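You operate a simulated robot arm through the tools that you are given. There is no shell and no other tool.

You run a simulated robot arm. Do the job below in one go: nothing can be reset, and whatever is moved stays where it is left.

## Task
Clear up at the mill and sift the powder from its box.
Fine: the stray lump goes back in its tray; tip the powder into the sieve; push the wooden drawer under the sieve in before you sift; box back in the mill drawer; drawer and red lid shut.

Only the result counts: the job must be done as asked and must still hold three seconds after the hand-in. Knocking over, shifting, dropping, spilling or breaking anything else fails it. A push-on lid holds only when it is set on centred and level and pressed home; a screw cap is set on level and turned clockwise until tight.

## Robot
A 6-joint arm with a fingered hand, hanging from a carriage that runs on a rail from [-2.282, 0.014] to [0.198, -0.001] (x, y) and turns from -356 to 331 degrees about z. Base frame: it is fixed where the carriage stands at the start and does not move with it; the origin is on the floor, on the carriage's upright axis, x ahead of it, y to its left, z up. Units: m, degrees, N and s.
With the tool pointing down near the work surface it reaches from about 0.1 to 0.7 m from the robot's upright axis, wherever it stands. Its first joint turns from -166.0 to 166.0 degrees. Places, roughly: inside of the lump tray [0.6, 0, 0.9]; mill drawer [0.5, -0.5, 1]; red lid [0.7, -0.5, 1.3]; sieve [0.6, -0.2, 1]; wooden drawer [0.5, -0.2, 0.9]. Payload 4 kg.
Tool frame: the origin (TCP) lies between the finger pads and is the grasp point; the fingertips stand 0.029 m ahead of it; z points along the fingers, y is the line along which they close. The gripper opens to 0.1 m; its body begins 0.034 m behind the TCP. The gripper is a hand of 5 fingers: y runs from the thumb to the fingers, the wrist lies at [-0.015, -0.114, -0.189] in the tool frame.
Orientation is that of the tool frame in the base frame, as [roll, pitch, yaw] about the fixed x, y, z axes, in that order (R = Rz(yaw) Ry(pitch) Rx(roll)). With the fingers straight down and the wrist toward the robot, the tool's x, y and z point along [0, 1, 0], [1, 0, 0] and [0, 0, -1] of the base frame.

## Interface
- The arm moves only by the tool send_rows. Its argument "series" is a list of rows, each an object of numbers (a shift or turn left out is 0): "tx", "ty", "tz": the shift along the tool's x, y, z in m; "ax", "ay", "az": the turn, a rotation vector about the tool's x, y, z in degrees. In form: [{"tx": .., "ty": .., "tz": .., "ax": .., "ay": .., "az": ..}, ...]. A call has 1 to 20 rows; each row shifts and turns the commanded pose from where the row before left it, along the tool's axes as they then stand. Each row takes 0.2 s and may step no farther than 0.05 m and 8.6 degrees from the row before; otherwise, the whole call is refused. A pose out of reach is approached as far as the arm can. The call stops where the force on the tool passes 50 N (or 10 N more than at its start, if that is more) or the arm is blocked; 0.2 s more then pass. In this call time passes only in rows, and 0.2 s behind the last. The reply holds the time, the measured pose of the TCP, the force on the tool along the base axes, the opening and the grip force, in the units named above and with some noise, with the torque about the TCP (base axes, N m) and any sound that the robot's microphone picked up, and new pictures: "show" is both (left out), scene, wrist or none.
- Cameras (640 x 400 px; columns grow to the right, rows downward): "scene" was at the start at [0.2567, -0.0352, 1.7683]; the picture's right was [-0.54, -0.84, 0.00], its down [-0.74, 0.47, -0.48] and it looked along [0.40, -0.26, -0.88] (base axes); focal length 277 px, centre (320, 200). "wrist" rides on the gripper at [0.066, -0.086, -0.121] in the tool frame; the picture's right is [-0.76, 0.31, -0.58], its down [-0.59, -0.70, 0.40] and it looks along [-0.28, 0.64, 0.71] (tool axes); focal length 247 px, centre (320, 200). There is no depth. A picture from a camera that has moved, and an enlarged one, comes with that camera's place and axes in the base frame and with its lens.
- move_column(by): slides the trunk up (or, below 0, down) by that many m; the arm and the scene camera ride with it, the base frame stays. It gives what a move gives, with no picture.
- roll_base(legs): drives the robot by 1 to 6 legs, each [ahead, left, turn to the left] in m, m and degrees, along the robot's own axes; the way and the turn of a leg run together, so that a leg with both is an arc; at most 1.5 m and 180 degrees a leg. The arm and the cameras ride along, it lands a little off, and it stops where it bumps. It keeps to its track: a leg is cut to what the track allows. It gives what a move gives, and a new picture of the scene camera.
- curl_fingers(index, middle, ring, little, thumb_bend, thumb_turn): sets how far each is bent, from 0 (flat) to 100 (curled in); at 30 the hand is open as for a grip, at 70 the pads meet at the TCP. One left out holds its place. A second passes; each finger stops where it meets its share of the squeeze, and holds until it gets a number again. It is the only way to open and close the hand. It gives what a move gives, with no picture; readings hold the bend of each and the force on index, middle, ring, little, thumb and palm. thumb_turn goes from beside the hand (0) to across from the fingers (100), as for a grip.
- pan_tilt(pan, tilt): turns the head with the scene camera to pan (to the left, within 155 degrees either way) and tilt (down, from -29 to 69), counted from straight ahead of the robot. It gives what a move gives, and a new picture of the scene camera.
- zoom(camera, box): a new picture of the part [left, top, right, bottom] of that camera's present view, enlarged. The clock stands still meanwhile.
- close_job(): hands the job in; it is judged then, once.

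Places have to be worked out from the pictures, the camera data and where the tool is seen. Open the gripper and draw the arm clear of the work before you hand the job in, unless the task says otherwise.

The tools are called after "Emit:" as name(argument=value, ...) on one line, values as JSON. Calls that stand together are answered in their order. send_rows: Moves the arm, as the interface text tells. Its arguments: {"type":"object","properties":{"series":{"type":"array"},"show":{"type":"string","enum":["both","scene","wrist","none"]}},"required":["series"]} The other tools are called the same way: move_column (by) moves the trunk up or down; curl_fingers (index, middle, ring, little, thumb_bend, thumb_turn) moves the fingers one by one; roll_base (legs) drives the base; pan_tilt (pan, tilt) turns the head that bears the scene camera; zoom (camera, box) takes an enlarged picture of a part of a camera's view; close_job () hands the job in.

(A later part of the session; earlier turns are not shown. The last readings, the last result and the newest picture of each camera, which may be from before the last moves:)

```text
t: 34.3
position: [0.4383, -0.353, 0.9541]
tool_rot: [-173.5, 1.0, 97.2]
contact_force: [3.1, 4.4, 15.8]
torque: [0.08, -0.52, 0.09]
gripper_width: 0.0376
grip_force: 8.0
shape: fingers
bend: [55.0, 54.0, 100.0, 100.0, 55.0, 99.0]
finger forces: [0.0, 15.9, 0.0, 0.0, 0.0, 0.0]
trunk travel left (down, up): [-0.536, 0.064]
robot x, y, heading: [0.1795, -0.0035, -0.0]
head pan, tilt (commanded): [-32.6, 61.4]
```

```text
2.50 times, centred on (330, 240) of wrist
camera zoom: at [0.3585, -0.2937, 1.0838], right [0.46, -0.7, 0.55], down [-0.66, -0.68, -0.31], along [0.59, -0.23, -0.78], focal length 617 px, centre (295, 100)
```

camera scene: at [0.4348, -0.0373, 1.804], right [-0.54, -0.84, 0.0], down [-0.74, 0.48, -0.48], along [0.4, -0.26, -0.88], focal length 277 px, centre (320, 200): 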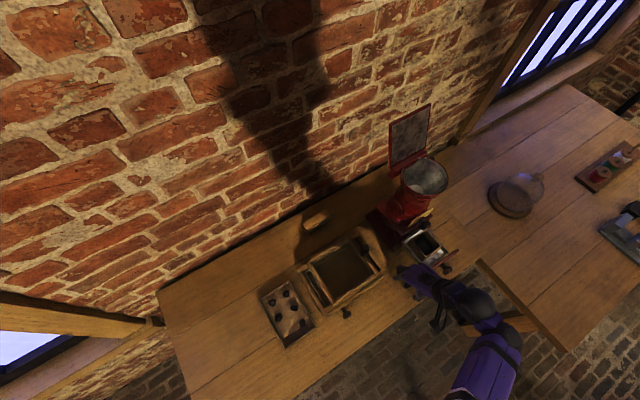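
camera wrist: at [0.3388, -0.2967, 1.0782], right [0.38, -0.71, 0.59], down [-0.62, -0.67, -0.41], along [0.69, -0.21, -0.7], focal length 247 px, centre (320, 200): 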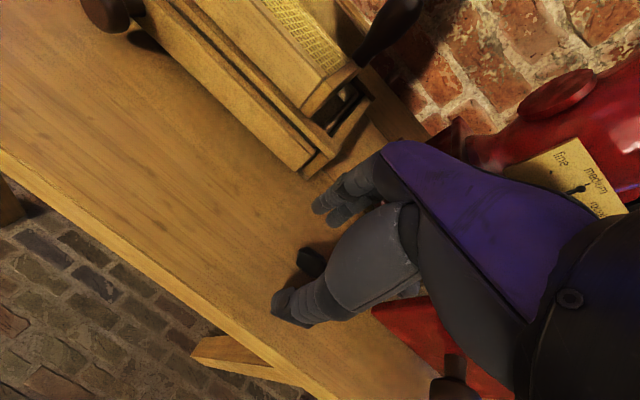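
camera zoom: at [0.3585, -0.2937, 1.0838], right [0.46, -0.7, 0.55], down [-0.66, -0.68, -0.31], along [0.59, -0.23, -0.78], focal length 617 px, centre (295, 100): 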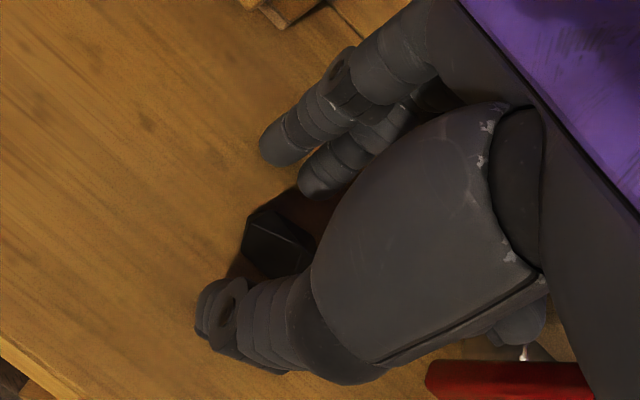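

Now the middle fingertip touches the table, so both tips are near table level (≈0.92). I lift 3 mm and close thumb, index and middle on the lump.

Emit:
send_rows(series=[{"tz": -0.003}, {}], show="none")

Emit:
curl_fingers(index=62, middle=66, thumb_bend=64)

Emit:
zoom(camera="wrist", box=[220, 160, 440, 320])

```text
t: 34.9
position: [0.4374, -0.352, 0.9567]
tool_rot: [-173.3, 0.8, 97.0]
contact_force: [-1.4, -0.7, 0.5]
torque: [-0.02, -0.04, 0.0]
gripper_width: 0.0378
grip_force: 0.5
shape: fingers
bend: [55.0, 55.0, 100.0, 100.0, 55.0, 99.0]
finger forces: [0.0, 0.4, 0.0, 0.0, 0.1, 0.0]
trunk travel left (down, up): [-0.536, 0.064]
robot x, y, heading: [0.1779, 0.0025, -0.2]
head pan, tilt (commanded): [-32.6, 61.4]
```

```text
t: 35.9
position: [0.4382, -0.3526, 0.9581]
tool_rot: [-173.4, 0.9, 97.0]
contact_force: [-1.2, -0.1, -0.4]
torque: [0.01, 0.03, -0.02]
gripper_width: 0.0183
grip_force: 0.2
shape: fingers
bend: [62.0, 66.0, 100.0, 100.0, 64.0, 100.0]
finger forces: [0.1, 0.0, 0.0, 0.0, 0.0, 0.1]
trunk travel left (down, up): [-0.536, 0.064]
robot x, y, heading: [0.1752, -0.0034, -0.2]
head pan, tilt (commanded): [-32.6, 61.4]
```

```text
2.50 times, centred on (330, 240) of wrist
camera zoom: at [0.3575, -0.2937, 1.086], right [0.46, -0.7, 0.55], down [-0.67, -0.68, -0.31], along [0.59, -0.22, -0.78], focal length 617 px, centre (295, 100)
```

zoom: 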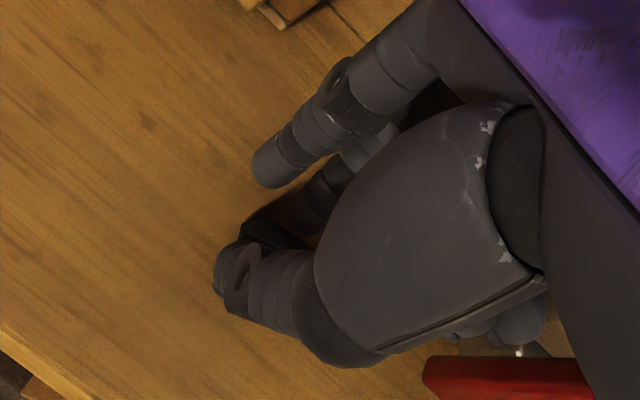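

No contact forces yet at 1.8 cm opening; the lump is visible between thumb and middle finger. I close further.

Emit:
curl_fingers(index=66, middle=74, thumb_bend=72)

Emit:
zoom(camera="wrist", box=[220, 160, 440, 320])

Emit:
zoom(camera="scene", box=[370, 230, 450, 300])

```text
t: 36.9
position: [0.4373, -0.3521, 0.9574]
tool_rot: [-173.4, 0.9, 97.0]
contact_force: [1.1, 0.2, -0.3]
torque: [-0.02, -0.01, 0.04]
gripper_width: 0.0031
grip_force: 0.2
shape: fingers
bend: [66.0, 74.0, 100.0, 100.0, 72.0, 100.0]
finger forces: [0.1, 0.6, 0.0, 0.0, 0.5, 0.1]
trunk travel left (down, up): [-0.536, 0.064]
robot x, y, heading: [0.1787, -0.0044, -0.1]
head pan, tilt (commanded): [-32.6, 61.4]
```

```text
2.50 times, centred on (330, 240) of wrist
camera zoom: at [0.3575, -0.2937, 1.086], right [0.46, -0.7, 0.55], down [-0.67, -0.68, -0.31], along [0.59, -0.22, -0.78], focal length 617 px, centre (295, 100)
```

zoom: 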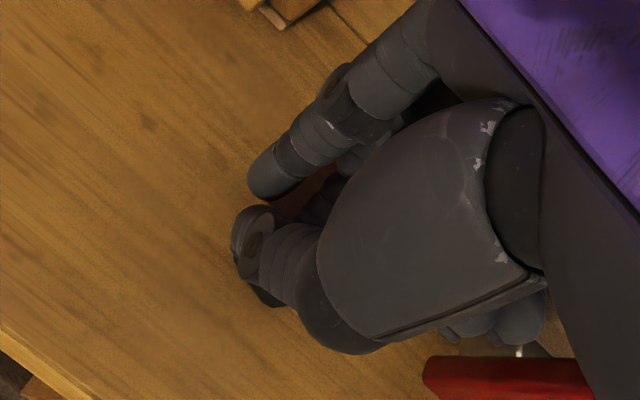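

```text
5.71 times, centred on (410, 265) of scene
camera zoom: at [0.4349, -0.0372, 1.804], right [-0.54, -0.84, 0.0], down [-0.74, 0.48, -0.48], along [0.4, -0.26, -0.88], focal length 1583 px, centre (-194, -171)
```

zoom: 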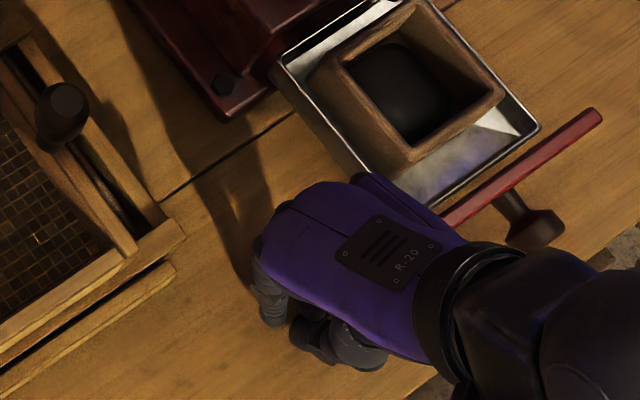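

The pads nearly met with only ~0.5 N, so the lump likely slipped toward the thumb side. I open again to see where it lies.

Emit:
curl_fingers(index=45, middle=45, thumb_bend=58)

Emit:
send_rows(series=[{"tz": -0.02}, {"tz": -0.02}])

Emit:
zoom(camera="wrist", box=[200, 140, 440, 340])

Emit:
zoom(camera="scene", box=[370, 230, 450, 300])

```text
t: 37.9
position: [0.437, -0.3516, 0.9575]
tool_rot: [-173.4, 0.9, 97.0]
contact_force: [0.7, -0.1, -0.2]
torque: [0.0, -0.01, -0.05]
gripper_width: 0.0471
grip_force: 0.0
shape: fingers
bend: [45.0, 45.0, 100.0, 100.0, 57.0, 99.0]
finger forces: [0.1, 0.1, 0.0, 0.0, 0.0, 0.0]
trunk travel left (down, up): [-0.536, 0.064]
robot x, y, heading: [0.1769, -0.0011, -0.2]
head pan, tilt (commanded): [-32.6, 61.4]
```

```text
t: 38.5
position: [0.4414, -0.3507, 0.9967]
tool_rot: [-173.4, 0.7, 97.0]
contact_force: [-1.0, 0.0, 0.7]
torque: [-0.01, 0.0, 0.02]
gripper_width: 0.047
grip_force: 0.0
shape: fingers
bend: [45.0, 45.0, 100.0, 100.0, 57.0, 99.0]
finger forces: [0.0, 0.0, 0.1, 0.0, 0.0, 0.1]
trunk travel left (down, up): [-0.536, 0.064]
robot x, y, heading: [0.1789, -0.0024, -0.1]
head pan, tilt (commanded): [-32.6, 61.4]
camera scene: at [0.4349, -0.0372, 1.804], right [-0.54, -0.84, 0.0], down [-0.74, 0.48, -0.48], along [0.4, -0.26, -0.88], focal length 277 px, centre (320, 200)
camera wrist: at [0.3619, -0.2925, 1.1253], right [0.46, -0.7, 0.55], down [-0.67, -0.68, -0.31], along [0.59, -0.22, -0.78], focal length 247 px, centre (320, 200)
```

scene: 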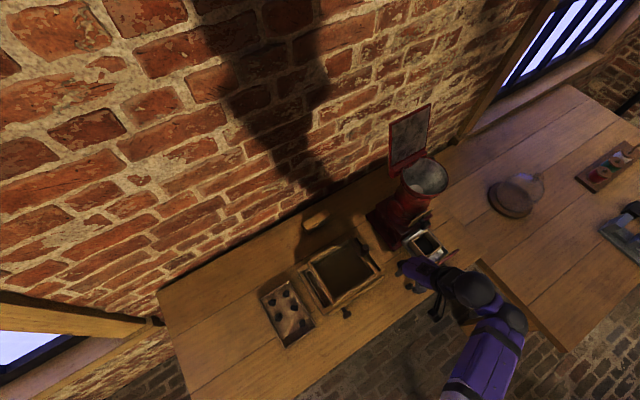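
wrist: 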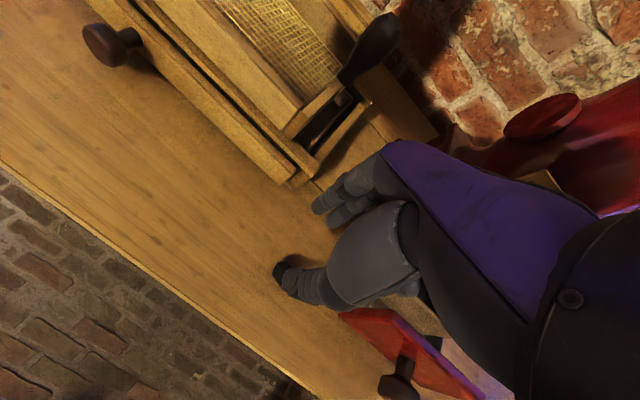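

```text
2.00 times, centred on (320, 240) of wrist
camera zoom: at [0.3619, -0.2925, 1.1253], right [0.46, -0.7, 0.55], down [-0.67, -0.68, -0.31], along [0.59, -0.22, -0.78], focal length 494 px, centre (320, 120)
```

zoom: 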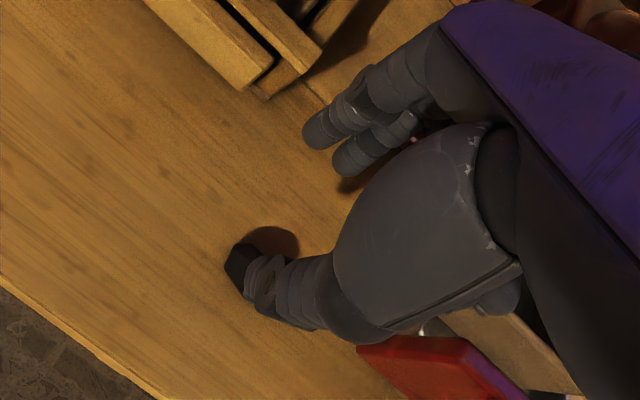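

```text
5.71 times, centred on (410, 265) of scene
camera zoom: at [0.4349, -0.0372, 1.804], right [-0.54, -0.84, 0.0], down [-0.74, 0.48, -0.48], along [0.4, -0.26, -0.88], focal length 1583 px, centre (-194, -171)
```

zoom: 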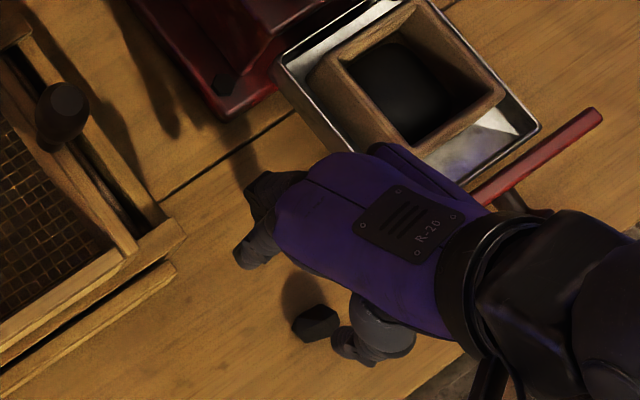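

The lump only rocked slightly (now ≈[0.433, -0.359]); the tips had closed too high on it. I re-centre over it with less tilt, then I'll lower until the tips just touch the table before closing.

Emit:
send_rows(series=[{"ax": -3, "ty": -0.005, "tx": -0.003}, {"tz": 0.018}, {"tz": 0.014}, {}])

Emit:
zoom(camera="wrist", box=[220, 160, 440, 320])

Emit:
zoom(camera="scene", box=[370, 230, 450, 300])

```text
t: 39.5
position: [0.4365, -0.3562, 0.9656]
tool_rot: [-176.5, 0.8, 97.0]
contact_force: [0.2, -0.3, 0.1]
torque: [0.03, 0.0, 0.02]
gripper_width: 0.0468
grip_force: 0.0
shape: fingers
bend: [45.0, 45.0, 100.0, 100.0, 57.0, 99.0]
finger forces: [0.0, 0.0, 0.0, 0.1, 0.1, 0.0]
trunk travel left (down, up): [-0.536, 0.064]
robot x, y, heading: [0.1726, 0.0003, -0.3]
head pan, tilt (commanded): [-32.6, 61.4]
camera scene: at [0.4349, -0.0372, 1.804], right [-0.54, -0.84, 0.0], down [-0.74, 0.48, -0.48], along [0.4, -0.26, -0.88], focal length 277 px, centre (320, 200)
camera wrist: at [0.3489, -0.2981, 1.0909], right [0.43, -0.7, 0.57], down [-0.65, -0.68, -0.35], along [0.63, -0.22, -0.75], focal length 247 px, centre (320, 200)
```

scene: 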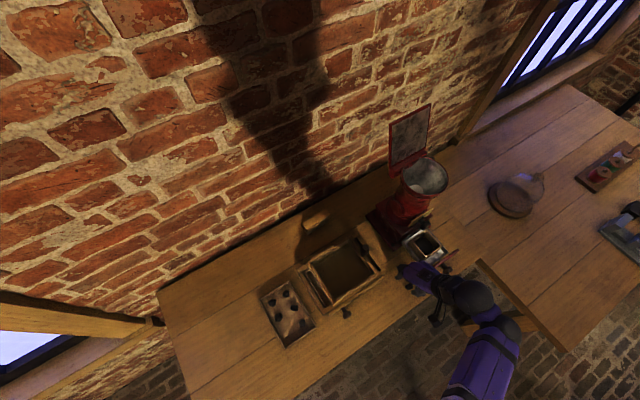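
wrist: 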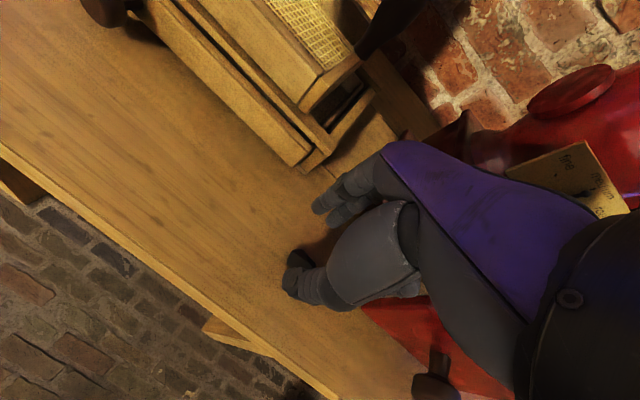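

```text
2.50 times, centred on (330, 240) of wrist
camera zoom: at [0.3489, -0.2981, 1.0909], right [0.43, -0.7, 0.57], down [-0.65, -0.68, -0.35], along [0.63, -0.22, -0.75], focal length 617 px, centre (295, 100)
```

zoom: 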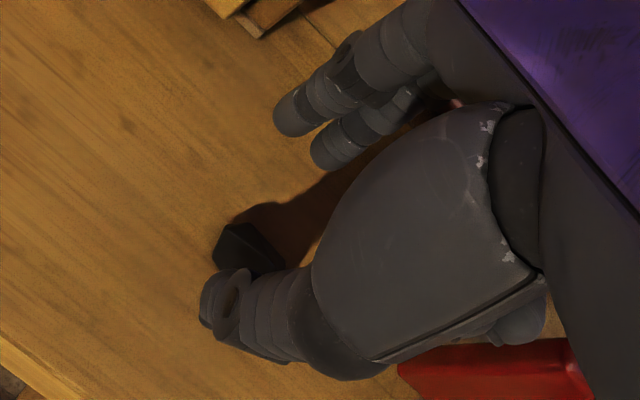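

```text
5.71 times, centred on (410, 265) of scene
camera zoom: at [0.4349, -0.0372, 1.804], right [-0.54, -0.84, 0.0], down [-0.74, 0.48, -0.48], along [0.4, -0.26, -0.88], focal length 1583 px, centre (-194, -171)
```

zoom: 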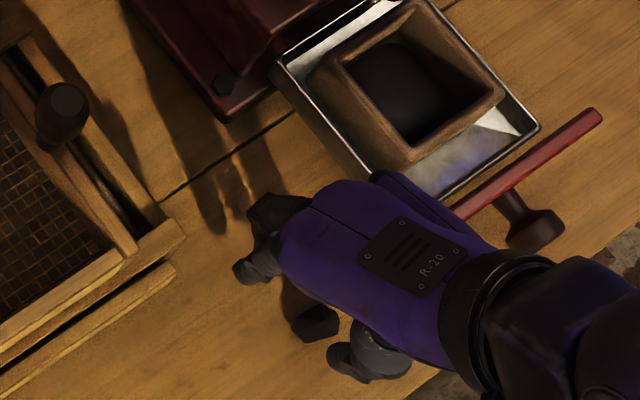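

The lump sits ~5 mm toward the thumb. I shift the hand back 5 mm and lower until light table contact.

Emit:
send_rows(series=[{"ty": -0.006}, {"tz": 0.006}, {"tz": 0.004}, {}], show="none")

Emit:
zoom(camera="wrist", box=[220, 160, 440, 320])

```text
t: 40.5
position: [0.43, -0.3562, 0.9567]
tool_rot: [-176.4, 1.0, 97.1]
contact_force: [-0.3, 0.8, -0.2]
torque: [-0.03, -0.02, -0.02]
gripper_width: 0.0471
grip_force: 0.0
shape: fingers
bend: [45.0, 45.0, 100.0, 100.0, 57.0, 99.0]
finger forces: [0.0, 0.0, 0.0, 0.0, 0.0, 0.0]
trunk travel left (down, up): [-0.536, 0.064]
robot x, y, heading: [0.1783, -0.0008, -0.2]
head pan, tilt (commanded): [-32.6, 61.4]
```

```text
2.50 times, centred on (330, 240) of wrist
camera zoom: at [0.3426, -0.2981, 1.0806], right [0.43, -0.7, 0.57], down [-0.65, -0.68, -0.35], along [0.63, -0.22, -0.75], focal length 617 px, centre (295, 100)
```

zoom: 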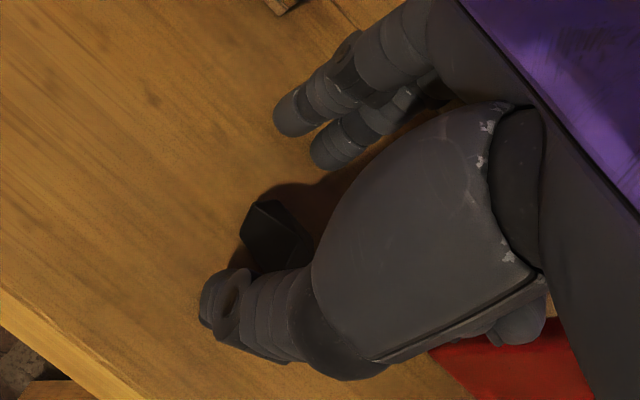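

Good centring. I lower another 3 mm and bring the fingers closer to just around the lump.

Emit:
send_rows(series=[{"tz": 0.003}, {}], show="none")

Emit:
curl_fingers(index=60, middle=60, thumb_bend=60)

Emit:
zoom(camera="wrist", box=[220, 160, 440, 320])

```text
t: 41.1
position: [0.43, -0.3571, 0.9548]
tool_rot: [-176.6, 1.1, 97.1]
contact_force: [0.0, 3.0, 17.1]
torque: [0.04, -0.72, 0.08]
gripper_width: 0.0468
grip_force: 9.4
shape: fingers
bend: [45.0, 44.0, 100.0, 100.0, 57.0, 99.0]
finger forces: [0.1, 17.4, 0.1, 0.0, 0.0, 0.0]
trunk travel left (down, up): [-0.536, 0.064]
robot x, y, heading: [0.1759, 0.0008, -0.3]
head pan, tilt (commanded): [-32.6, 61.4]
```

```text
t: 42.1
position: [0.4332, -0.3576, 0.9544]
tool_rot: [-176.6, 1.1, 97.1]
contact_force: [7.3, 6.7, 35.5]
torque: [0.11, -1.59, 0.27]
gripper_width: 0.0259
grip_force: 17.7
shape: fingers
bend: [60.0, 47.0, 100.0, 100.0, 60.0, 99.0]
finger forces: [0.1, 35.1, 0.0, 0.0, 0.1, 0.1]
trunk travel left (down, up): [-0.536, 0.064]
robot x, y, heading: [0.1773, 0.0005, -0.4]
head pan, tilt (commanded): [-32.6, 61.4]
```

```text
2.50 times, centred on (330, 240) of wrist
camera zoom: at [0.3453, -0.2992, 1.0791], right [0.43, -0.7, 0.57], down [-0.65, -0.68, -0.35], along [0.63, -0.22, -0.74], focal length 617 px, centre (295, 100)
```

zoom: 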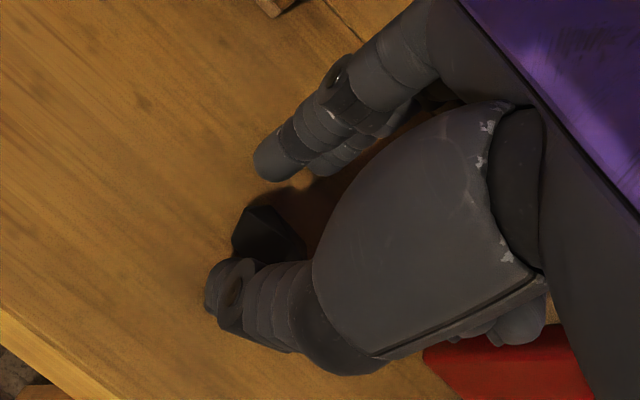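

The middle finger is the longest and jams on the table when closing, while the thumb rides high. I lift slightly, remove the tilt so the thumb sits lower, and then close.

Emit:
curl_fingers(middle=50, index=52, thumb_bend=56)

Emit:
send_rows(series=[{"tz": -0.004}, {"ax": -3.5}, {"ty": -0.002}, {}], show="none")

Emit:
zoom(camera="wrist", box=[220, 160, 440, 320])

```text
t: 43.1
position: [0.431, -0.3572, 0.9536]
tool_rot: [-176.6, 1.0, 97.1]
contact_force: [3.3, 3.0, 32.0]
torque: [0.03, -1.35, 0.18]
gripper_width: 0.0395
grip_force: 15.8
shape: fingers
bend: [52.0, 44.0, 100.0, 100.0, 56.0, 99.0]
finger forces: [0.0, 31.9, 0.0, 0.0, 0.0, 0.1]
trunk travel left (down, up): [-0.536, 0.064]
robot x, y, heading: [0.1778, -0.002, 0.1]
head pan, tilt (commanded): [-32.6, 61.4]
```

```text
t: 44.1
position: [0.4265, -0.3551, 0.9563]
tool_rot: [-180.0, 0.8, 97.0]
contact_force: [0.1, 0.0, -0.6]
torque: [0.02, 0.02, 0.02]
gripper_width: 0.0399
grip_force: 0.1
shape: fingers
bend: [52.0, 50.0, 100.0, 100.0, 56.0, 99.0]
finger forces: [0.0, 0.0, 0.0, 0.0, 0.0, 0.0]
trunk travel left (down, up): [-0.536, 0.064]
robot x, y, heading: [0.1785, 0.0006, -0.1]
head pan, tilt (commanded): [-32.6, 61.4]
```

```text
2.50 times, centred on (330, 240) of wrist
camera zoom: at [0.3328, -0.2994, 1.0767], right [0.4, -0.71, 0.59], down [-0.63, -0.68, -0.39], along [0.67, -0.21, -0.71], focal length 617 px, centre (295, 100)
```

zoom: 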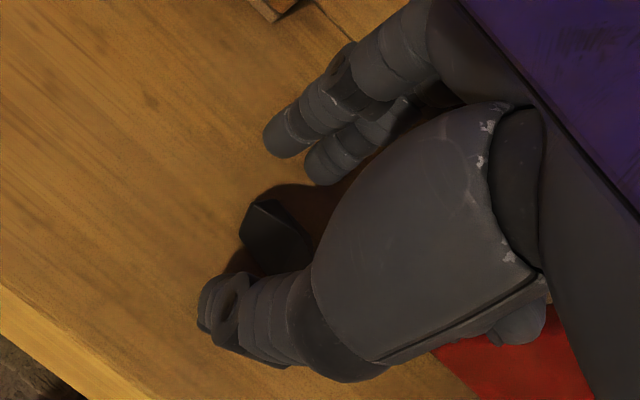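

Tips are free at z=0.9563 with no tilt, lump between the pads. I close thumb, index and middle together to 64, then onward.

Emit:
send_rows(series=[{"ty": -0.003, "tx": -0.002}, {"tz": 0.001}], show="none")

Emit:
curl_fingers(index=63, middle=63, thumb_bend=63)

Emit:
zoom(camera="wrist", box=[220, 160, 440, 320])

```text
t: 44.7
position: [0.423, -0.3588, 0.956]
tool_rot: [-179.9, 0.9, 97.1]
contact_force: [1.1, 0.3, 0.5]
torque: [0.01, 0.01, -0.01]
gripper_width: 0.0395
grip_force: 0.0
shape: fingers
bend: [52.0, 50.0, 100.0, 100.0, 56.0, 99.0]
finger forces: [0.0, 0.0, 0.0, 0.1, 0.0, 0.1]
trunk travel left (down, up): [-0.536, 0.064]
robot x, y, heading: [0.1764, -0.0015, -0.3]
head pan, tilt (commanded): [-32.6, 61.4]
```

```text
t: 45.7
position: [0.4243, -0.3578, 0.9561]
tool_rot: [-180.0, 0.9, 96.9]
contact_force: [0.3, 0.4, 0.9]
torque: [0.0, 0.0, 0.0]
gripper_width: 0.0183
grip_force: 0.0
shape: fingers
bend: [63.0, 63.0, 100.0, 100.0, 63.0, 99.0]
finger forces: [0.0, 0.0, 0.1, 0.0, 0.0, 0.1]
trunk travel left (down, up): [-0.536, 0.064]
robot x, y, heading: [0.1803, -0.0026, -0.3]
head pan, tilt (commanded): [-32.6, 61.4]
```

```text
2.50 times, centred on (330, 240) of wrist
camera zoom: at [0.33, -0.302, 1.0761], right [0.4, -0.7, 0.59], down [-0.63, -0.68, -0.39], along [0.67, -0.21, -0.71], focal length 617 px, centre (295, 100)
```

zoom: 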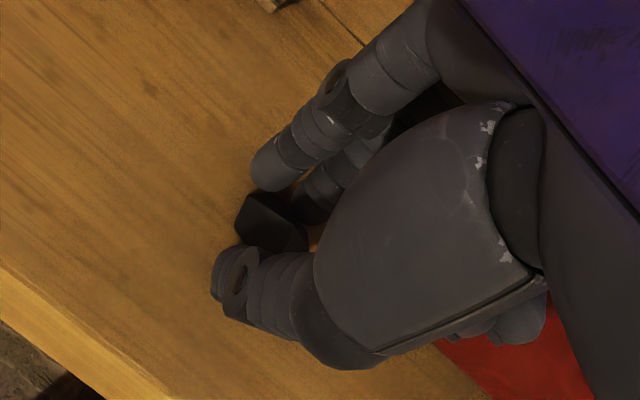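

The lump is nicely enclosed between thumb and both fingertips, not yet squeezed. I close further.

Emit:
curl_fingers(index=70, middle=70, thumb_bend=69)

Emit:
zoom(camera="wrist", box=[220, 160, 440, 320])

```text
t: 46.7
position: [0.424, -0.3592, 0.9559]
tool_rot: [-179.9, 0.9, 97.0]
contact_force: [-0.6, 0.2, 0.5]
torque: [0.0, -0.02, 0.03]
gripper_width: 0.0035
grip_force: 0.5
shape: fingers
bend: [70.0, 69.0, 100.0, 100.0, 69.0, 100.0]
finger forces: [0.1, 0.3, 0.1, 0.1, 0.3, 0.0]
trunk travel left (down, up): [-0.536, 0.064]
robot x, y, heading: [0.1828, -0.0021, -0.2]
head pan, tilt (commanded): [-32.6, 61.4]
```

```text
2.50 times, centred on (330, 240) of wrist
camera zoom: at [0.33, -0.302, 1.0761], right [0.4, -0.7, 0.59], down [-0.63, -0.68, -0.39], along [0.67, -0.21, -0.71], focal length 617 px, centre (295, 100)
```

zoom: 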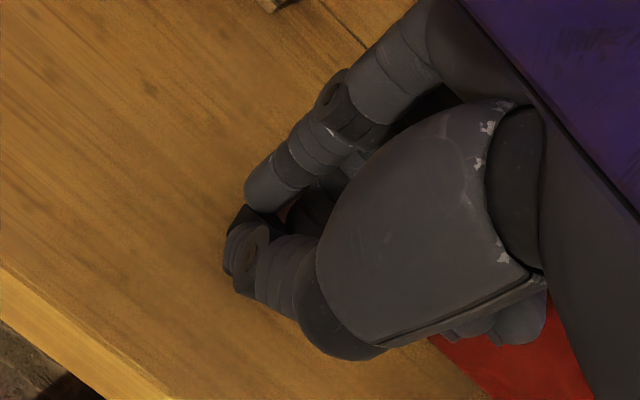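

The pads met above the lump again and it moved out to the side; the tips were still several mm above the table. I open slightly, lift a little, and locate it again.

Emit:
curl_fingers(index=50, middle=50, thumb_bend=58)

Emit:
send_rows(series=[{"tz": -0.02}, {"tz": -0.02}], show="none")

Emit:
zoom(camera="wrist", box=[200, 140, 440, 340])

Emit:
zoom(camera="scene", box=[370, 230, 450, 300])

```text
t: 47.7
position: [0.4239, -0.3581, 0.956]
tool_rot: [-179.9, 0.9, 97.1]
contact_force: [0.5, -0.1, -0.4]
torque: [0.01, -0.02, -0.01]
gripper_width: 0.0406
grip_force: 0.1
shape: fingers
bend: [50.0, 50.0, 100.0, 100.0, 57.0, 99.0]
finger forces: [0.0, 0.1, 0.0, 0.1, 0.0, 0.0]
trunk travel left (down, up): [-0.536, 0.064]
robot x, y, heading: [0.1791, 0.0002, -0.2]
head pan, tilt (commanded): [-32.6, 61.4]
```

```text
t: 48.3
position: [0.4245, -0.3583, 0.9965]
tool_rot: [-179.9, 0.8, 97.0]
contact_force: [-0.7, -0.6, 0.2]
torque: [-0.01, -0.01, 0.01]
gripper_width: 0.0408
grip_force: 0.0
shape: fingers
bend: [50.0, 50.0, 100.0, 100.0, 57.0, 99.0]
finger forces: [0.0, 0.1, 0.1, 0.0, 0.0, 0.0]
trunk travel left (down, up): [-0.536, 0.064]
robot x, y, heading: [0.1749, -0.0016, -0.4]
head pan, tilt (commanded): [-32.6, 61.4]
```

```text
2.00 times, centred on (320, 240) of wrist
camera zoom: at [0.3305, -0.301, 1.1164], right [0.4, -0.71, 0.59], down [-0.63, -0.68, -0.39], along [0.67, -0.21, -0.71], focal length 494 px, centre (320, 120)
```

zoom: 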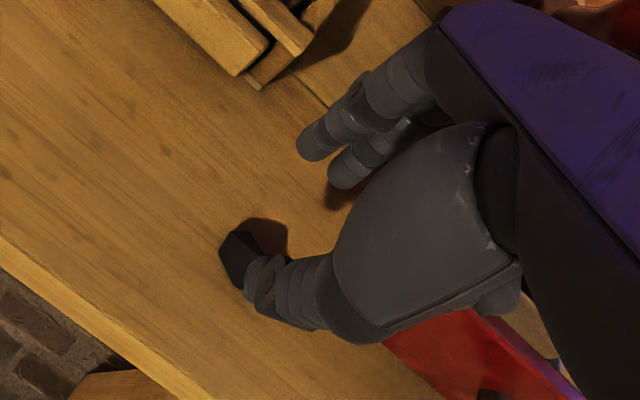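

```text
5.71 times, centred on (410, 265) of scene
camera zoom: at [0.4349, -0.0372, 1.804], right [-0.54, -0.84, 0.0], down [-0.74, 0.48, -0.48], along [0.4, -0.26, -0.88], focal length 1583 px, centre (-194, -171)
```

zoom: 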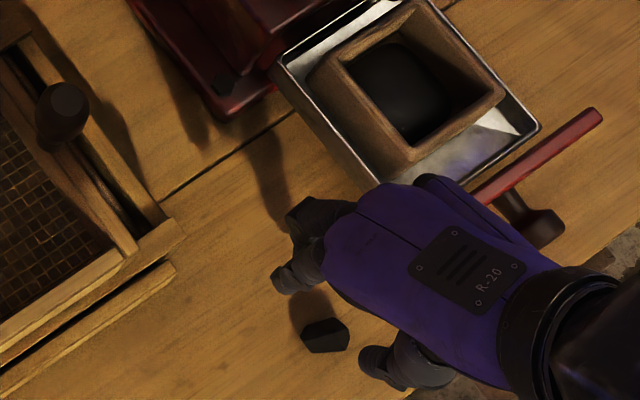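

Lump now ≈[0.421, -0.360]. New approach: centre, close partly around it, then lower until the tips really touch the table, and only then squeeze.

Emit:
send_rows(series=[{"ty": -0.004, "tx": 0.001}, {"tz": 0.02}, {"tz": 0.019}, {}], show="none")

Emit:
curl_fingers(index=60, middle=60, thumb_bend=61)

Emit:
zoom(camera="wrist", box=[220, 160, 440, 320])

```text
t: 49.3
position: [0.4207, -0.3574, 0.9565]
tool_rot: [180.0, 0.8, 97.0]
contact_force: [0.0, -0.4, 0.1]
torque: [0.03, 0.01, 0.02]
gripper_width: 0.0407
grip_force: 0.0
shape: fingers
bend: [50.0, 50.0, 100.0, 100.0, 57.0, 99.0]
finger forces: [0.1, 0.1, 0.1, 0.0, 0.0, 0.1]
trunk travel left (down, up): [-0.536, 0.064]
robot x, y, heading: [0.1811, 0.0, -0.2]
head pan, tilt (commanded): [-32.6, 61.4]
```

```text
t: 50.3
position: [0.4198, -0.3554, 0.9564]
tool_rot: [-179.9, 0.8, 97.0]
contact_force: [0.4, -1.5, 0.2]
torque: [-0.02, 0.02, -0.02]
gripper_width: 0.0243
grip_force: 0.0
shape: fingers
bend: [60.0, 60.0, 100.0, 100.0, 61.0, 99.0]
finger forces: [0.1, 0.1, 0.0, 0.0, 0.0, 0.0]
trunk travel left (down, up): [-0.536, 0.064]
robot x, y, heading: [0.1788, -0.0008, -0.3]
head pan, tilt (commanded): [-32.6, 61.4]
```

```text
2.50 times, centred on (330, 240) of wrist
camera zoom: at [0.3261, -0.3008, 1.0769], right [0.4, -0.7, 0.59], down [-0.63, -0.68, -0.39], along [0.67, -0.21, -0.71], focal length 617 px, centre (295, 100)
```

zoom: 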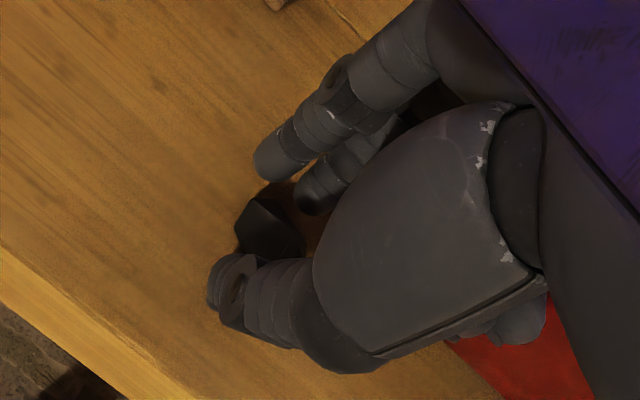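

The lump is right between the pads. I lower 2 mm at a time to find table contact.

Emit:
send_rows(series=[{"tz": 0.003}, {}], show="none")

```text
t: 50.9
position: [0.4207, -0.3568, 0.9533]
tool_rot: [-179.8, 1.0, 96.8]
contact_force: [-0.7, -0.4, 0.0]
torque: [0.01, 0.01, 0.01]
gripper_width: 0.0248
grip_force: 0.0
shape: fingers
bend: [60.0, 60.0, 100.0, 100.0, 61.0, 99.0]
finger forces: [0.0, 0.0, 0.1, 0.1, 0.0, 0.0]
trunk travel left (down, up): [-0.536, 0.064]
robot x, y, heading: [0.1811, 0.0, -0.2]
head pan, tilt (commanded): [-32.6, 61.4]
```

No contact at 0.9533; I continue down in 2 mm steps.

Emit:
send_rows(series=[{"tz": 0.002}, {}], show="none")

```text
t: 51.5
position: [0.4203, -0.3581, 0.9524]
tool_rot: [-180.0, 0.9, 96.9]
contact_force: [-2.6, 0.9, 14.3]
torque: [0.08, 0.35, -0.01]
gripper_width: 0.0247
grip_force: 6.8
shape: fingers
bend: [60.0, 60.0, 100.0, 100.0, 60.0, 99.0]
finger forces: [0.0, 0.7, 0.1, 0.1, 13.2, 0.1]
trunk travel left (down, up): [-0.536, 0.064]
robot x, y, heading: [0.1793, 0.0026, -0.2]
head pan, tilt (commanded): [-32.6, 61.4]
```

Both thumb (13 N) and middle touch the table now at z=0.9524. I squeeze.

Emit:
curl_fingers(index=80, middle=80, thumb_bend=80)

Emit:
zoom(camera="wrist", box=[220, 160, 440, 320])

```text
t: 52.5
position: [0.42, -0.3579, 0.9517]
tool_rot: [-179.9, 0.8, 97.0]
contact_force: [-0.1, 0.9, 0.1]
torque: [-0.01, 0.0, -0.01]
gripper_width: 0.0
grip_force: 0.0
shape: fingers
bend: [78.0, 80.0, 100.0, 100.0, 74.0, 98.0]
finger forces: [0.0, 0.0, 0.0, 0.1, 0.0, 0.0]
trunk travel left (down, up): [-0.536, 0.064]
robot x, y, heading: [0.1774, 0.0004, -0.5]
head pan, tilt (commanded): [-32.6, 61.4]
```

```text
2.50 times, centred on (330, 240) of wrist
camera zoom: at [0.326, -0.301, 1.0717], right [0.4, -0.7, 0.59], down [-0.63, -0.68, -0.39], along [0.67, -0.21, -0.71], focal length 617 px, centre (295, 100)
```

zoom: 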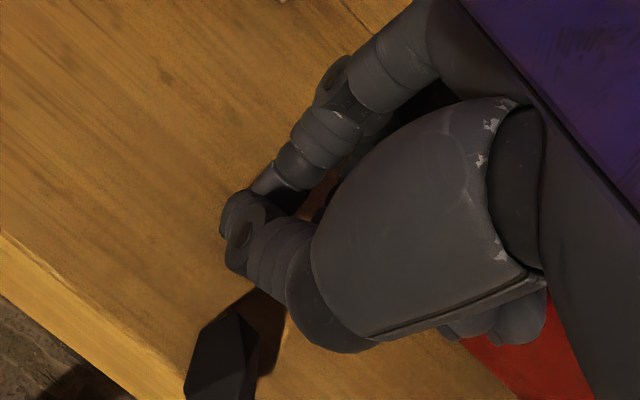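

The lump popped out under the thumb toward the table's front edge. I lift straight up without touching it and look carefully.

Emit:
send_rows(series=[{"tz": -0.02}, {"tz": -0.03}, {"tz": -0.02}])

Emit:
zoom(camera="wrist", box=[160, 200, 400, 400])

Emit:
zoom(camera="scene", box=[370, 240, 450, 310])

```text
t: 53.3
position: [0.4324, -0.3641, 1.0055]
tool_rot: [-179.9, 0.9, 97.0]
contact_force: [-0.5, -0.7, -0.3]
torque: [-0.01, 0.02, 0.03]
gripper_width: 0.0
grip_force: 0.1
shape: fingers
bend: [78.0, 80.0, 100.0, 100.0, 74.0, 98.0]
finger forces: [0.0, 0.1, 0.1, 0.1, 0.1, 0.0]
out of reach, approached as far as the arm can: row 2, 3
trunk travel left (down, up): [-0.536, 0.064]
robot x, y, heading: [0.1784, 0.0015, -0.1]
head pan, tilt (commanded): [-32.6, 61.4]
camera scene: at [0.4349, -0.0372, 1.804], right [-0.54, -0.84, 0.0], down [-0.74, 0.48, -0.48], along [0.4, -0.26, -0.88], focal length 277 px, centre (320, 200)
camera wrist: at [0.3378, -0.307, 1.1248], right [0.4, -0.7, 0.59], down [-0.63, -0.68, -0.39], along [0.67, -0.21, -0.71], focal length 247 px, centre (320, 200)
```

scene: 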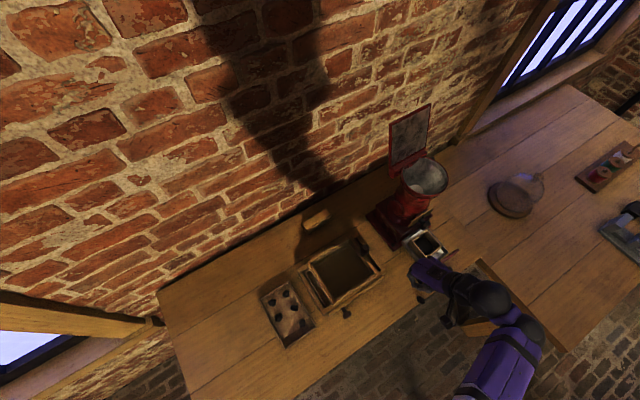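
wrist: 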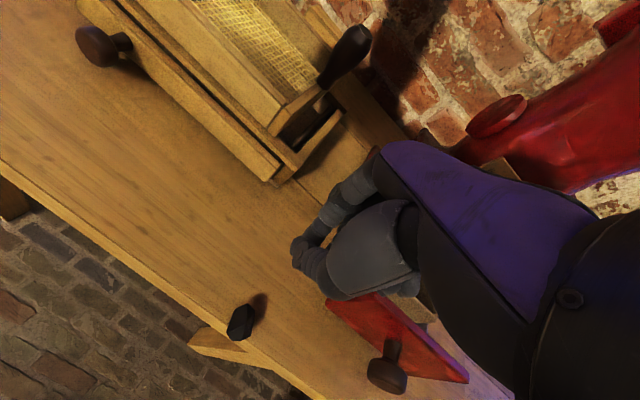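

```text
2.00 times, centred on (280, 300) of wrist
camera zoom: at [0.3378, -0.307, 1.1248], right [0.4, -0.7, 0.59], down [-0.63, -0.68, -0.39], along [0.67, -0.21, -0.71], focal length 494 px, centre (400, 0)
```

zoom: 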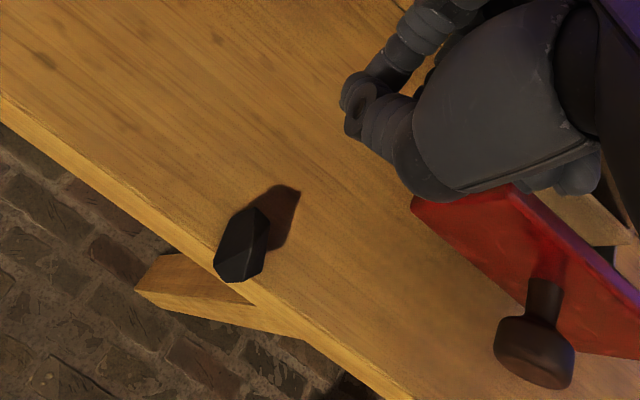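

```text
5.71 times, centred on (410, 275) of scene
camera zoom: at [0.4349, -0.0372, 1.804], right [-0.54, -0.84, 0.0], down [-0.74, 0.48, -0.48], along [0.4, -0.26, -0.88], focal length 1583 px, centre (-194, -229)
```

zoom: 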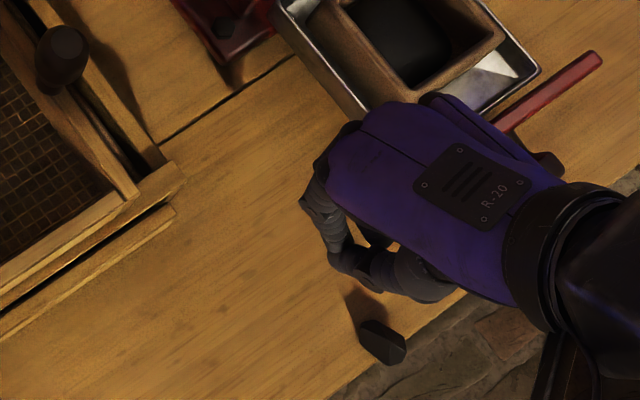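

The lump rests right at the table's front edge (edge x≈0.368, lump centre ≈[0.379, -0.365]), so from here the thumb can reach below table level in front of it. I drive the carriage back 0.15 m for a more natural wrist angle, hand high.

Emit:
roll_base(legs=[[-0.16, 0, 0]])

Emit:
curl_fingers(index=45, middle=100, ring=100, little=100, thumb_bend=45)

Emit:
zoom(camera="wrist", box=[0, 0, 640, 400])

Emit:
zoom(camera="scene", box=[320, 220, 440, 310])

```text
t: 54.7
position: [0.2707, -0.3639, 1.0055]
tool_rot: [-179.9, 0.9, 96.8]
contact_force: [0.8, 1.2, -0.1]
torque: [-0.01, 0.0, -0.03]
gripper_width: 0.0001
grip_force: 0.0
shape: fingers
bend: [78.0, 80.0, 100.0, 100.0, 74.0, 98.0]
finger forces: [0.0, 0.1, 0.1, 0.1, 0.0, 0.0]
trunk travel left (down, up): [-0.536, 0.064]
robot x, y, heading: [0.0244, -0.0032, 0.1]
head pan, tilt (commanded): [-32.6, 61.4]
camera scene: at [0.2755, -0.037, 1.804], right [-0.54, -0.84, 0.0], down [-0.74, 0.48, -0.48], along [0.4, -0.26, -0.88], focal length 277 px, centre (320, 200)
```

scene: 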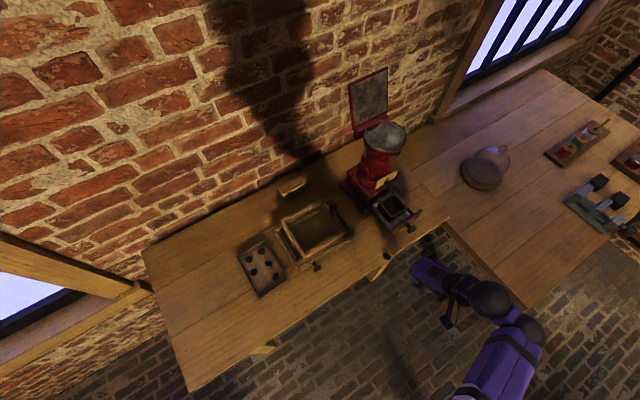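

```text
t: 55.7
position: [0.2719, -0.3638, 1.005]
tool_rot: [-179.9, 1.0, 96.9]
contact_force: [0.2, 0.4, -0.2]
torque: [-0.01, -0.02, 0.03]
gripper_width: 0.0622
grip_force: 0.0
shape: fingers
bend: [45.0, 100.0, 100.0, 100.0, 45.0, 98.0]
finger forces: [0.0, 0.1, 0.1, 0.0, 0.0, 0.1]
trunk travel left (down, up): [-0.536, 0.064]
robot x, y, heading: [0.0194, 0.003, -0.5]
head pan, tilt (commanded): [-32.6, 61.4]
```

```text
1.00 times, centred on (320, 200) of wrist (not enlarged: the box is as wide or as high as the picture)
camera zoom: at [0.1775, -0.3065, 1.1245], right [0.39, -0.71, 0.59], down [-0.63, -0.67, -0.39], along [0.67, -0.22, -0.71], focal length 247 px, centre (320, 200)
```

zoom: 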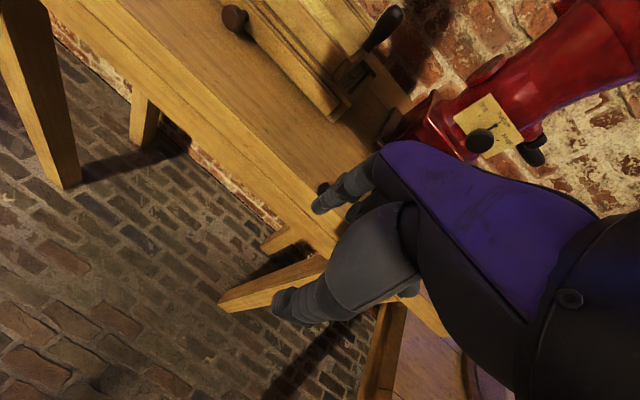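

```text
4.44 times, centred on (380, 265) of scene
camera zoom: at [0.2755, -0.037, 1.804], right [-0.54, -0.84, 0.0], down [-0.74, 0.48, -0.48], along [0.4, -0.26, -0.88], focal length 1231 px, centre (53, -89)
```

zoom: 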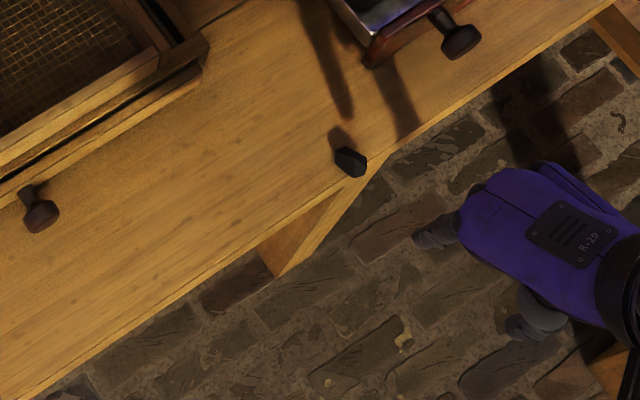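

Clean view: the lump is just at the edge, now at ≈[0.381, -0.364]. I'll pinch with index and thumb only, thumb in front of the table edge; first I move over it at height and turn to yaw ~103.

Emit:
send_rows(series=[{"ty": 0.037, "tx": -0.007}, {"ty": 0.037, "tx": -0.007}, {"ty": 0.037, "tx": -0.0067}, {"az": -6}, {}])

Emit:
zoom(camera="wrist", box=[200, 160, 440, 360])

Emit:
zoom(camera="scene", box=[340, 210, 440, 290])

```text
t: 56.9
position: [0.3859, -0.3705, 1.0048]
tool_rot: [-179.8, 1.0, 102.8]
contact_force: [-0.3, -0.3, 0.0]
torque: [0.0, 0.0, 0.0]
gripper_width: 0.0621
grip_force: 0.0
shape: fingers
bend: [45.0, 100.0, 100.0, 100.0, 45.0, 97.0]
finger forces: [0.0, 0.0, 0.0, 0.0, 0.0, 0.0]
trunk travel left (down, up): [-0.536, 0.064]
robot x, y, heading: [0.0171, 0.0026, -0.4]
head pan, tilt (commanded): [-32.6, 61.4]
camera scene: at [0.2755, -0.0371, 1.804], right [-0.54, -0.84, 0.0], down [-0.74, 0.48, -0.48], along [0.4, -0.26, -0.88], focal length 277 px, centre (320, 200)
camera wrist: at [0.2857, -0.3241, 1.1255], right [0.47, -0.66, 0.59], down [-0.55, -0.74, -0.39], along [0.69, -0.14, -0.71], focal length 247 px, centre (320, 200)
```

scene: 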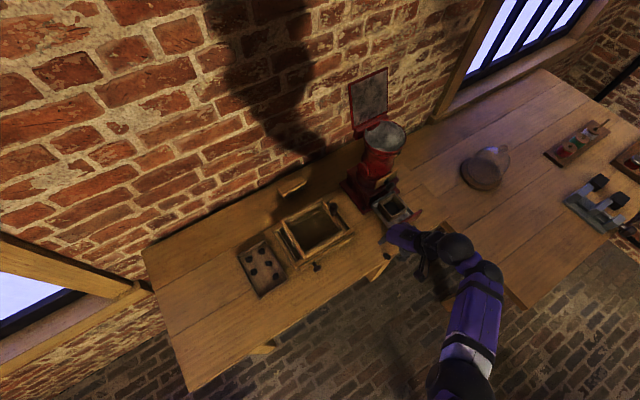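
wrist: 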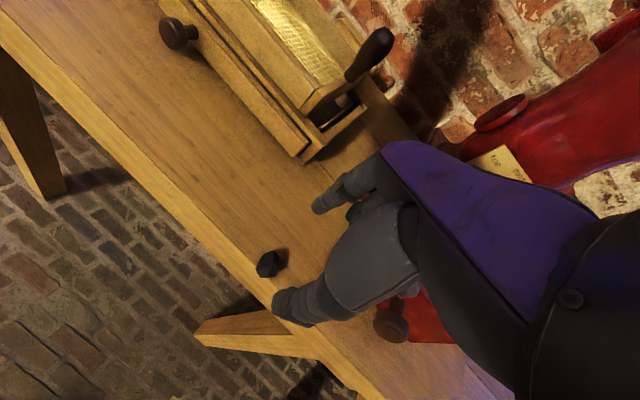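

```text
2.00 times, centred on (320, 260) of wrist
camera zoom: at [0.2857, -0.3241, 1.1255], right [0.47, -0.66, 0.59], down [-0.55, -0.74, -0.39], along [0.69, -0.14, -0.71], focal length 494 px, centre (320, 80)
```

zoom: 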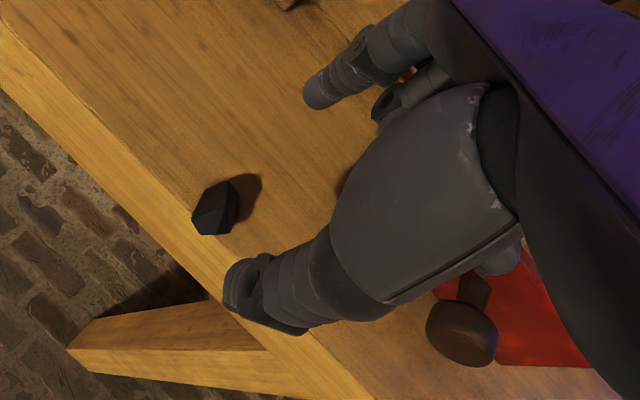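

```text
5.00 times, centred on (390, 250) of scene
camera zoom: at [0.2755, -0.0371, 1.804], right [-0.54, -0.84, 0.0], down [-0.74, 0.48, -0.48], along [0.4, -0.26, -0.88], focal length 1385 px, centre (-30, -50)
```

zoom: 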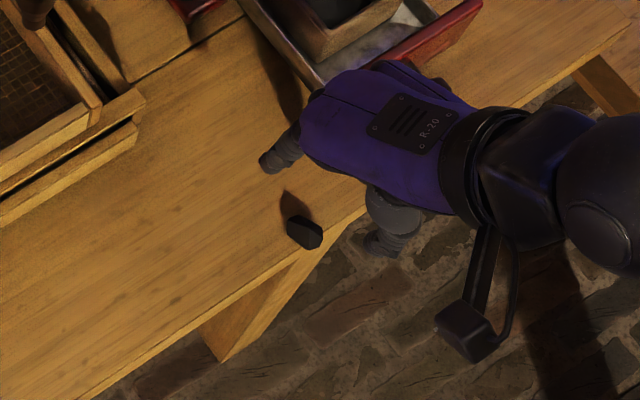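

Lump ≈[0.3805, -0.366], table edge ≈0.369. I fine-shift so the lump lies on the index–thumb line and descend most of the way.

Emit:
send_rows(series=[{"ty": -0.0035, "tx": -0.002}, {"tz": 0.025}, {"tz": 0.02}, {}], show="none")

Emit:
zoom(camera="wrist", box=[200, 160, 440, 360])

Emit:
zoom(camera="scene", box=[340, 210, 440, 290])

```text
t: 57.9
position: [0.382, -0.3743, 0.9608]
tool_rot: [-179.8, 0.9, 102.7]
contact_force: [0.2, -0.4, 0.9]
torque: [0.0, -0.01, -0.01]
gripper_width: 0.0624
grip_force: 0.0
shape: fingers
bend: [45.0, 100.0, 100.0, 100.0, 45.0, 97.0]
finger forces: [0.0, 0.0, 0.0, 0.1, 0.1, 0.0]
trunk travel left (down, up): [-0.536, 0.064]
robot x, y, heading: [0.018, -0.0017, -0.5]
head pan, tilt (commanded): [-32.6, 61.4]
```

```text
2.00 times, centred on (320, 260) of wrist
camera zoom: at [0.2825, -0.3275, 1.0801], right [0.47, -0.66, 0.59], down [-0.55, -0.74, -0.39], along [0.69, -0.15, -0.71], focal length 494 px, centre (320, 80)
```

zoom: 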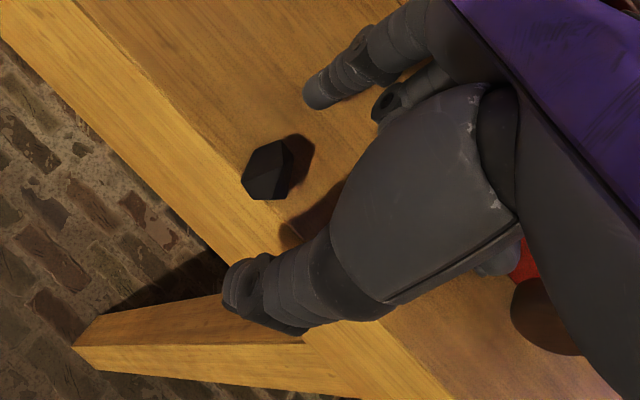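

```text
5.00 times, centred on (390, 250) of scene
camera zoom: at [0.2755, -0.037, 1.804], right [-0.54, -0.84, 0.0], down [-0.74, 0.48, -0.48], along [0.4, -0.26, -0.88], focal length 1385 px, centre (-30, -50)
```

zoom: 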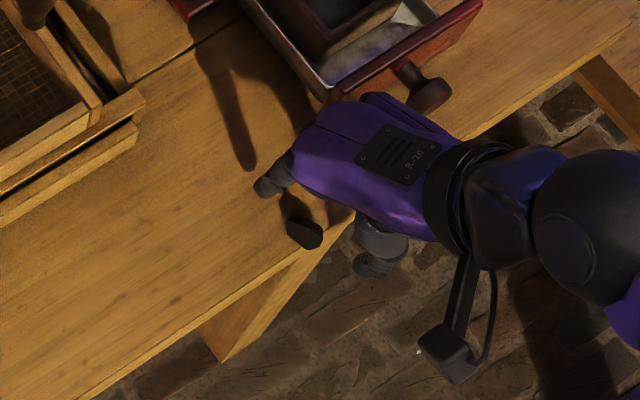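

Well aligned (lump at tool x≈+0.009, y≈0). I lower further in small steps with the thumb in front of the edge.

Emit:
send_rows(series=[{"tx": 0.002, "tz": 0.004}, {"tz": 0.004}, {}], show="none")

```text
t: 58.7
position: [0.3812, -0.373, 0.9522]
tool_rot: [-179.8, 0.9, 102.8]
contact_force: [0.5, -0.8, -0.2]
torque: [0.02, -0.03, -0.04]
gripper_width: 0.0624
grip_force: 0.0
shape: fingers
bend: [45.0, 100.0, 100.0, 100.0, 45.0, 97.0]
finger forces: [0.1, 0.0, 0.0, 0.0, 0.0, 0.0]
trunk travel left (down, up): [-0.536, 0.064]
robot x, y, heading: [0.018, -0.0027, -0.2]
head pan, tilt (commanded): [-32.6, 61.4]
```

No contact at 0.952, confirming the thumb is off the table. I lower 3 mm more and partly close.

Emit:
send_rows(series=[{"tz": 0.003}, {}], show="none")

Emit:
zoom(camera="wrist", box=[200, 160, 440, 360])

```text
t: 59.3
position: [0.3797, -0.3727, 0.9493]
tool_rot: [-179.7, 0.9, 102.8]
contact_force: [-0.1, 0.5, 1.0]
torque: [0.01, -0.04, 0.01]
gripper_width: 0.0619
grip_force: 0.1
shape: fingers
bend: [45.0, 100.0, 100.0, 100.0, 45.0, 97.0]
finger forces: [0.7, 0.0, 0.0, 0.0, 0.0, 0.0]
trunk travel left (down, up): [-0.536, 0.064]
robot x, y, heading: [0.0151, -0.0001, -0.4]
head pan, tilt (commanded): [-32.6, 61.4]
```

```text
2.00 times, centred on (320, 260) of wrist
camera zoom: at [0.282, -0.3257, 1.0687], right [0.47, -0.66, 0.59], down [-0.55, -0.74, -0.39], along [0.69, -0.15, -0.71], focal length 494 px, centre (320, 80)
```

zoom: 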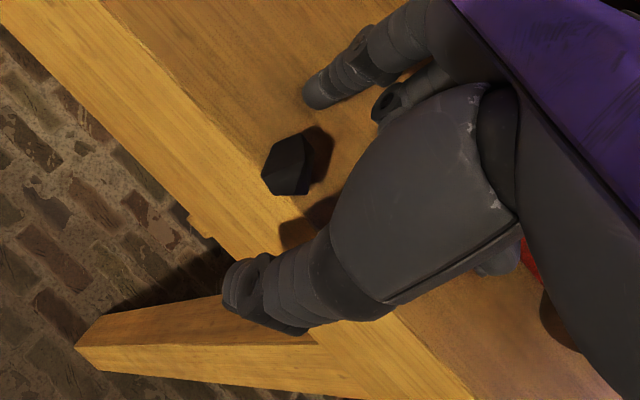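

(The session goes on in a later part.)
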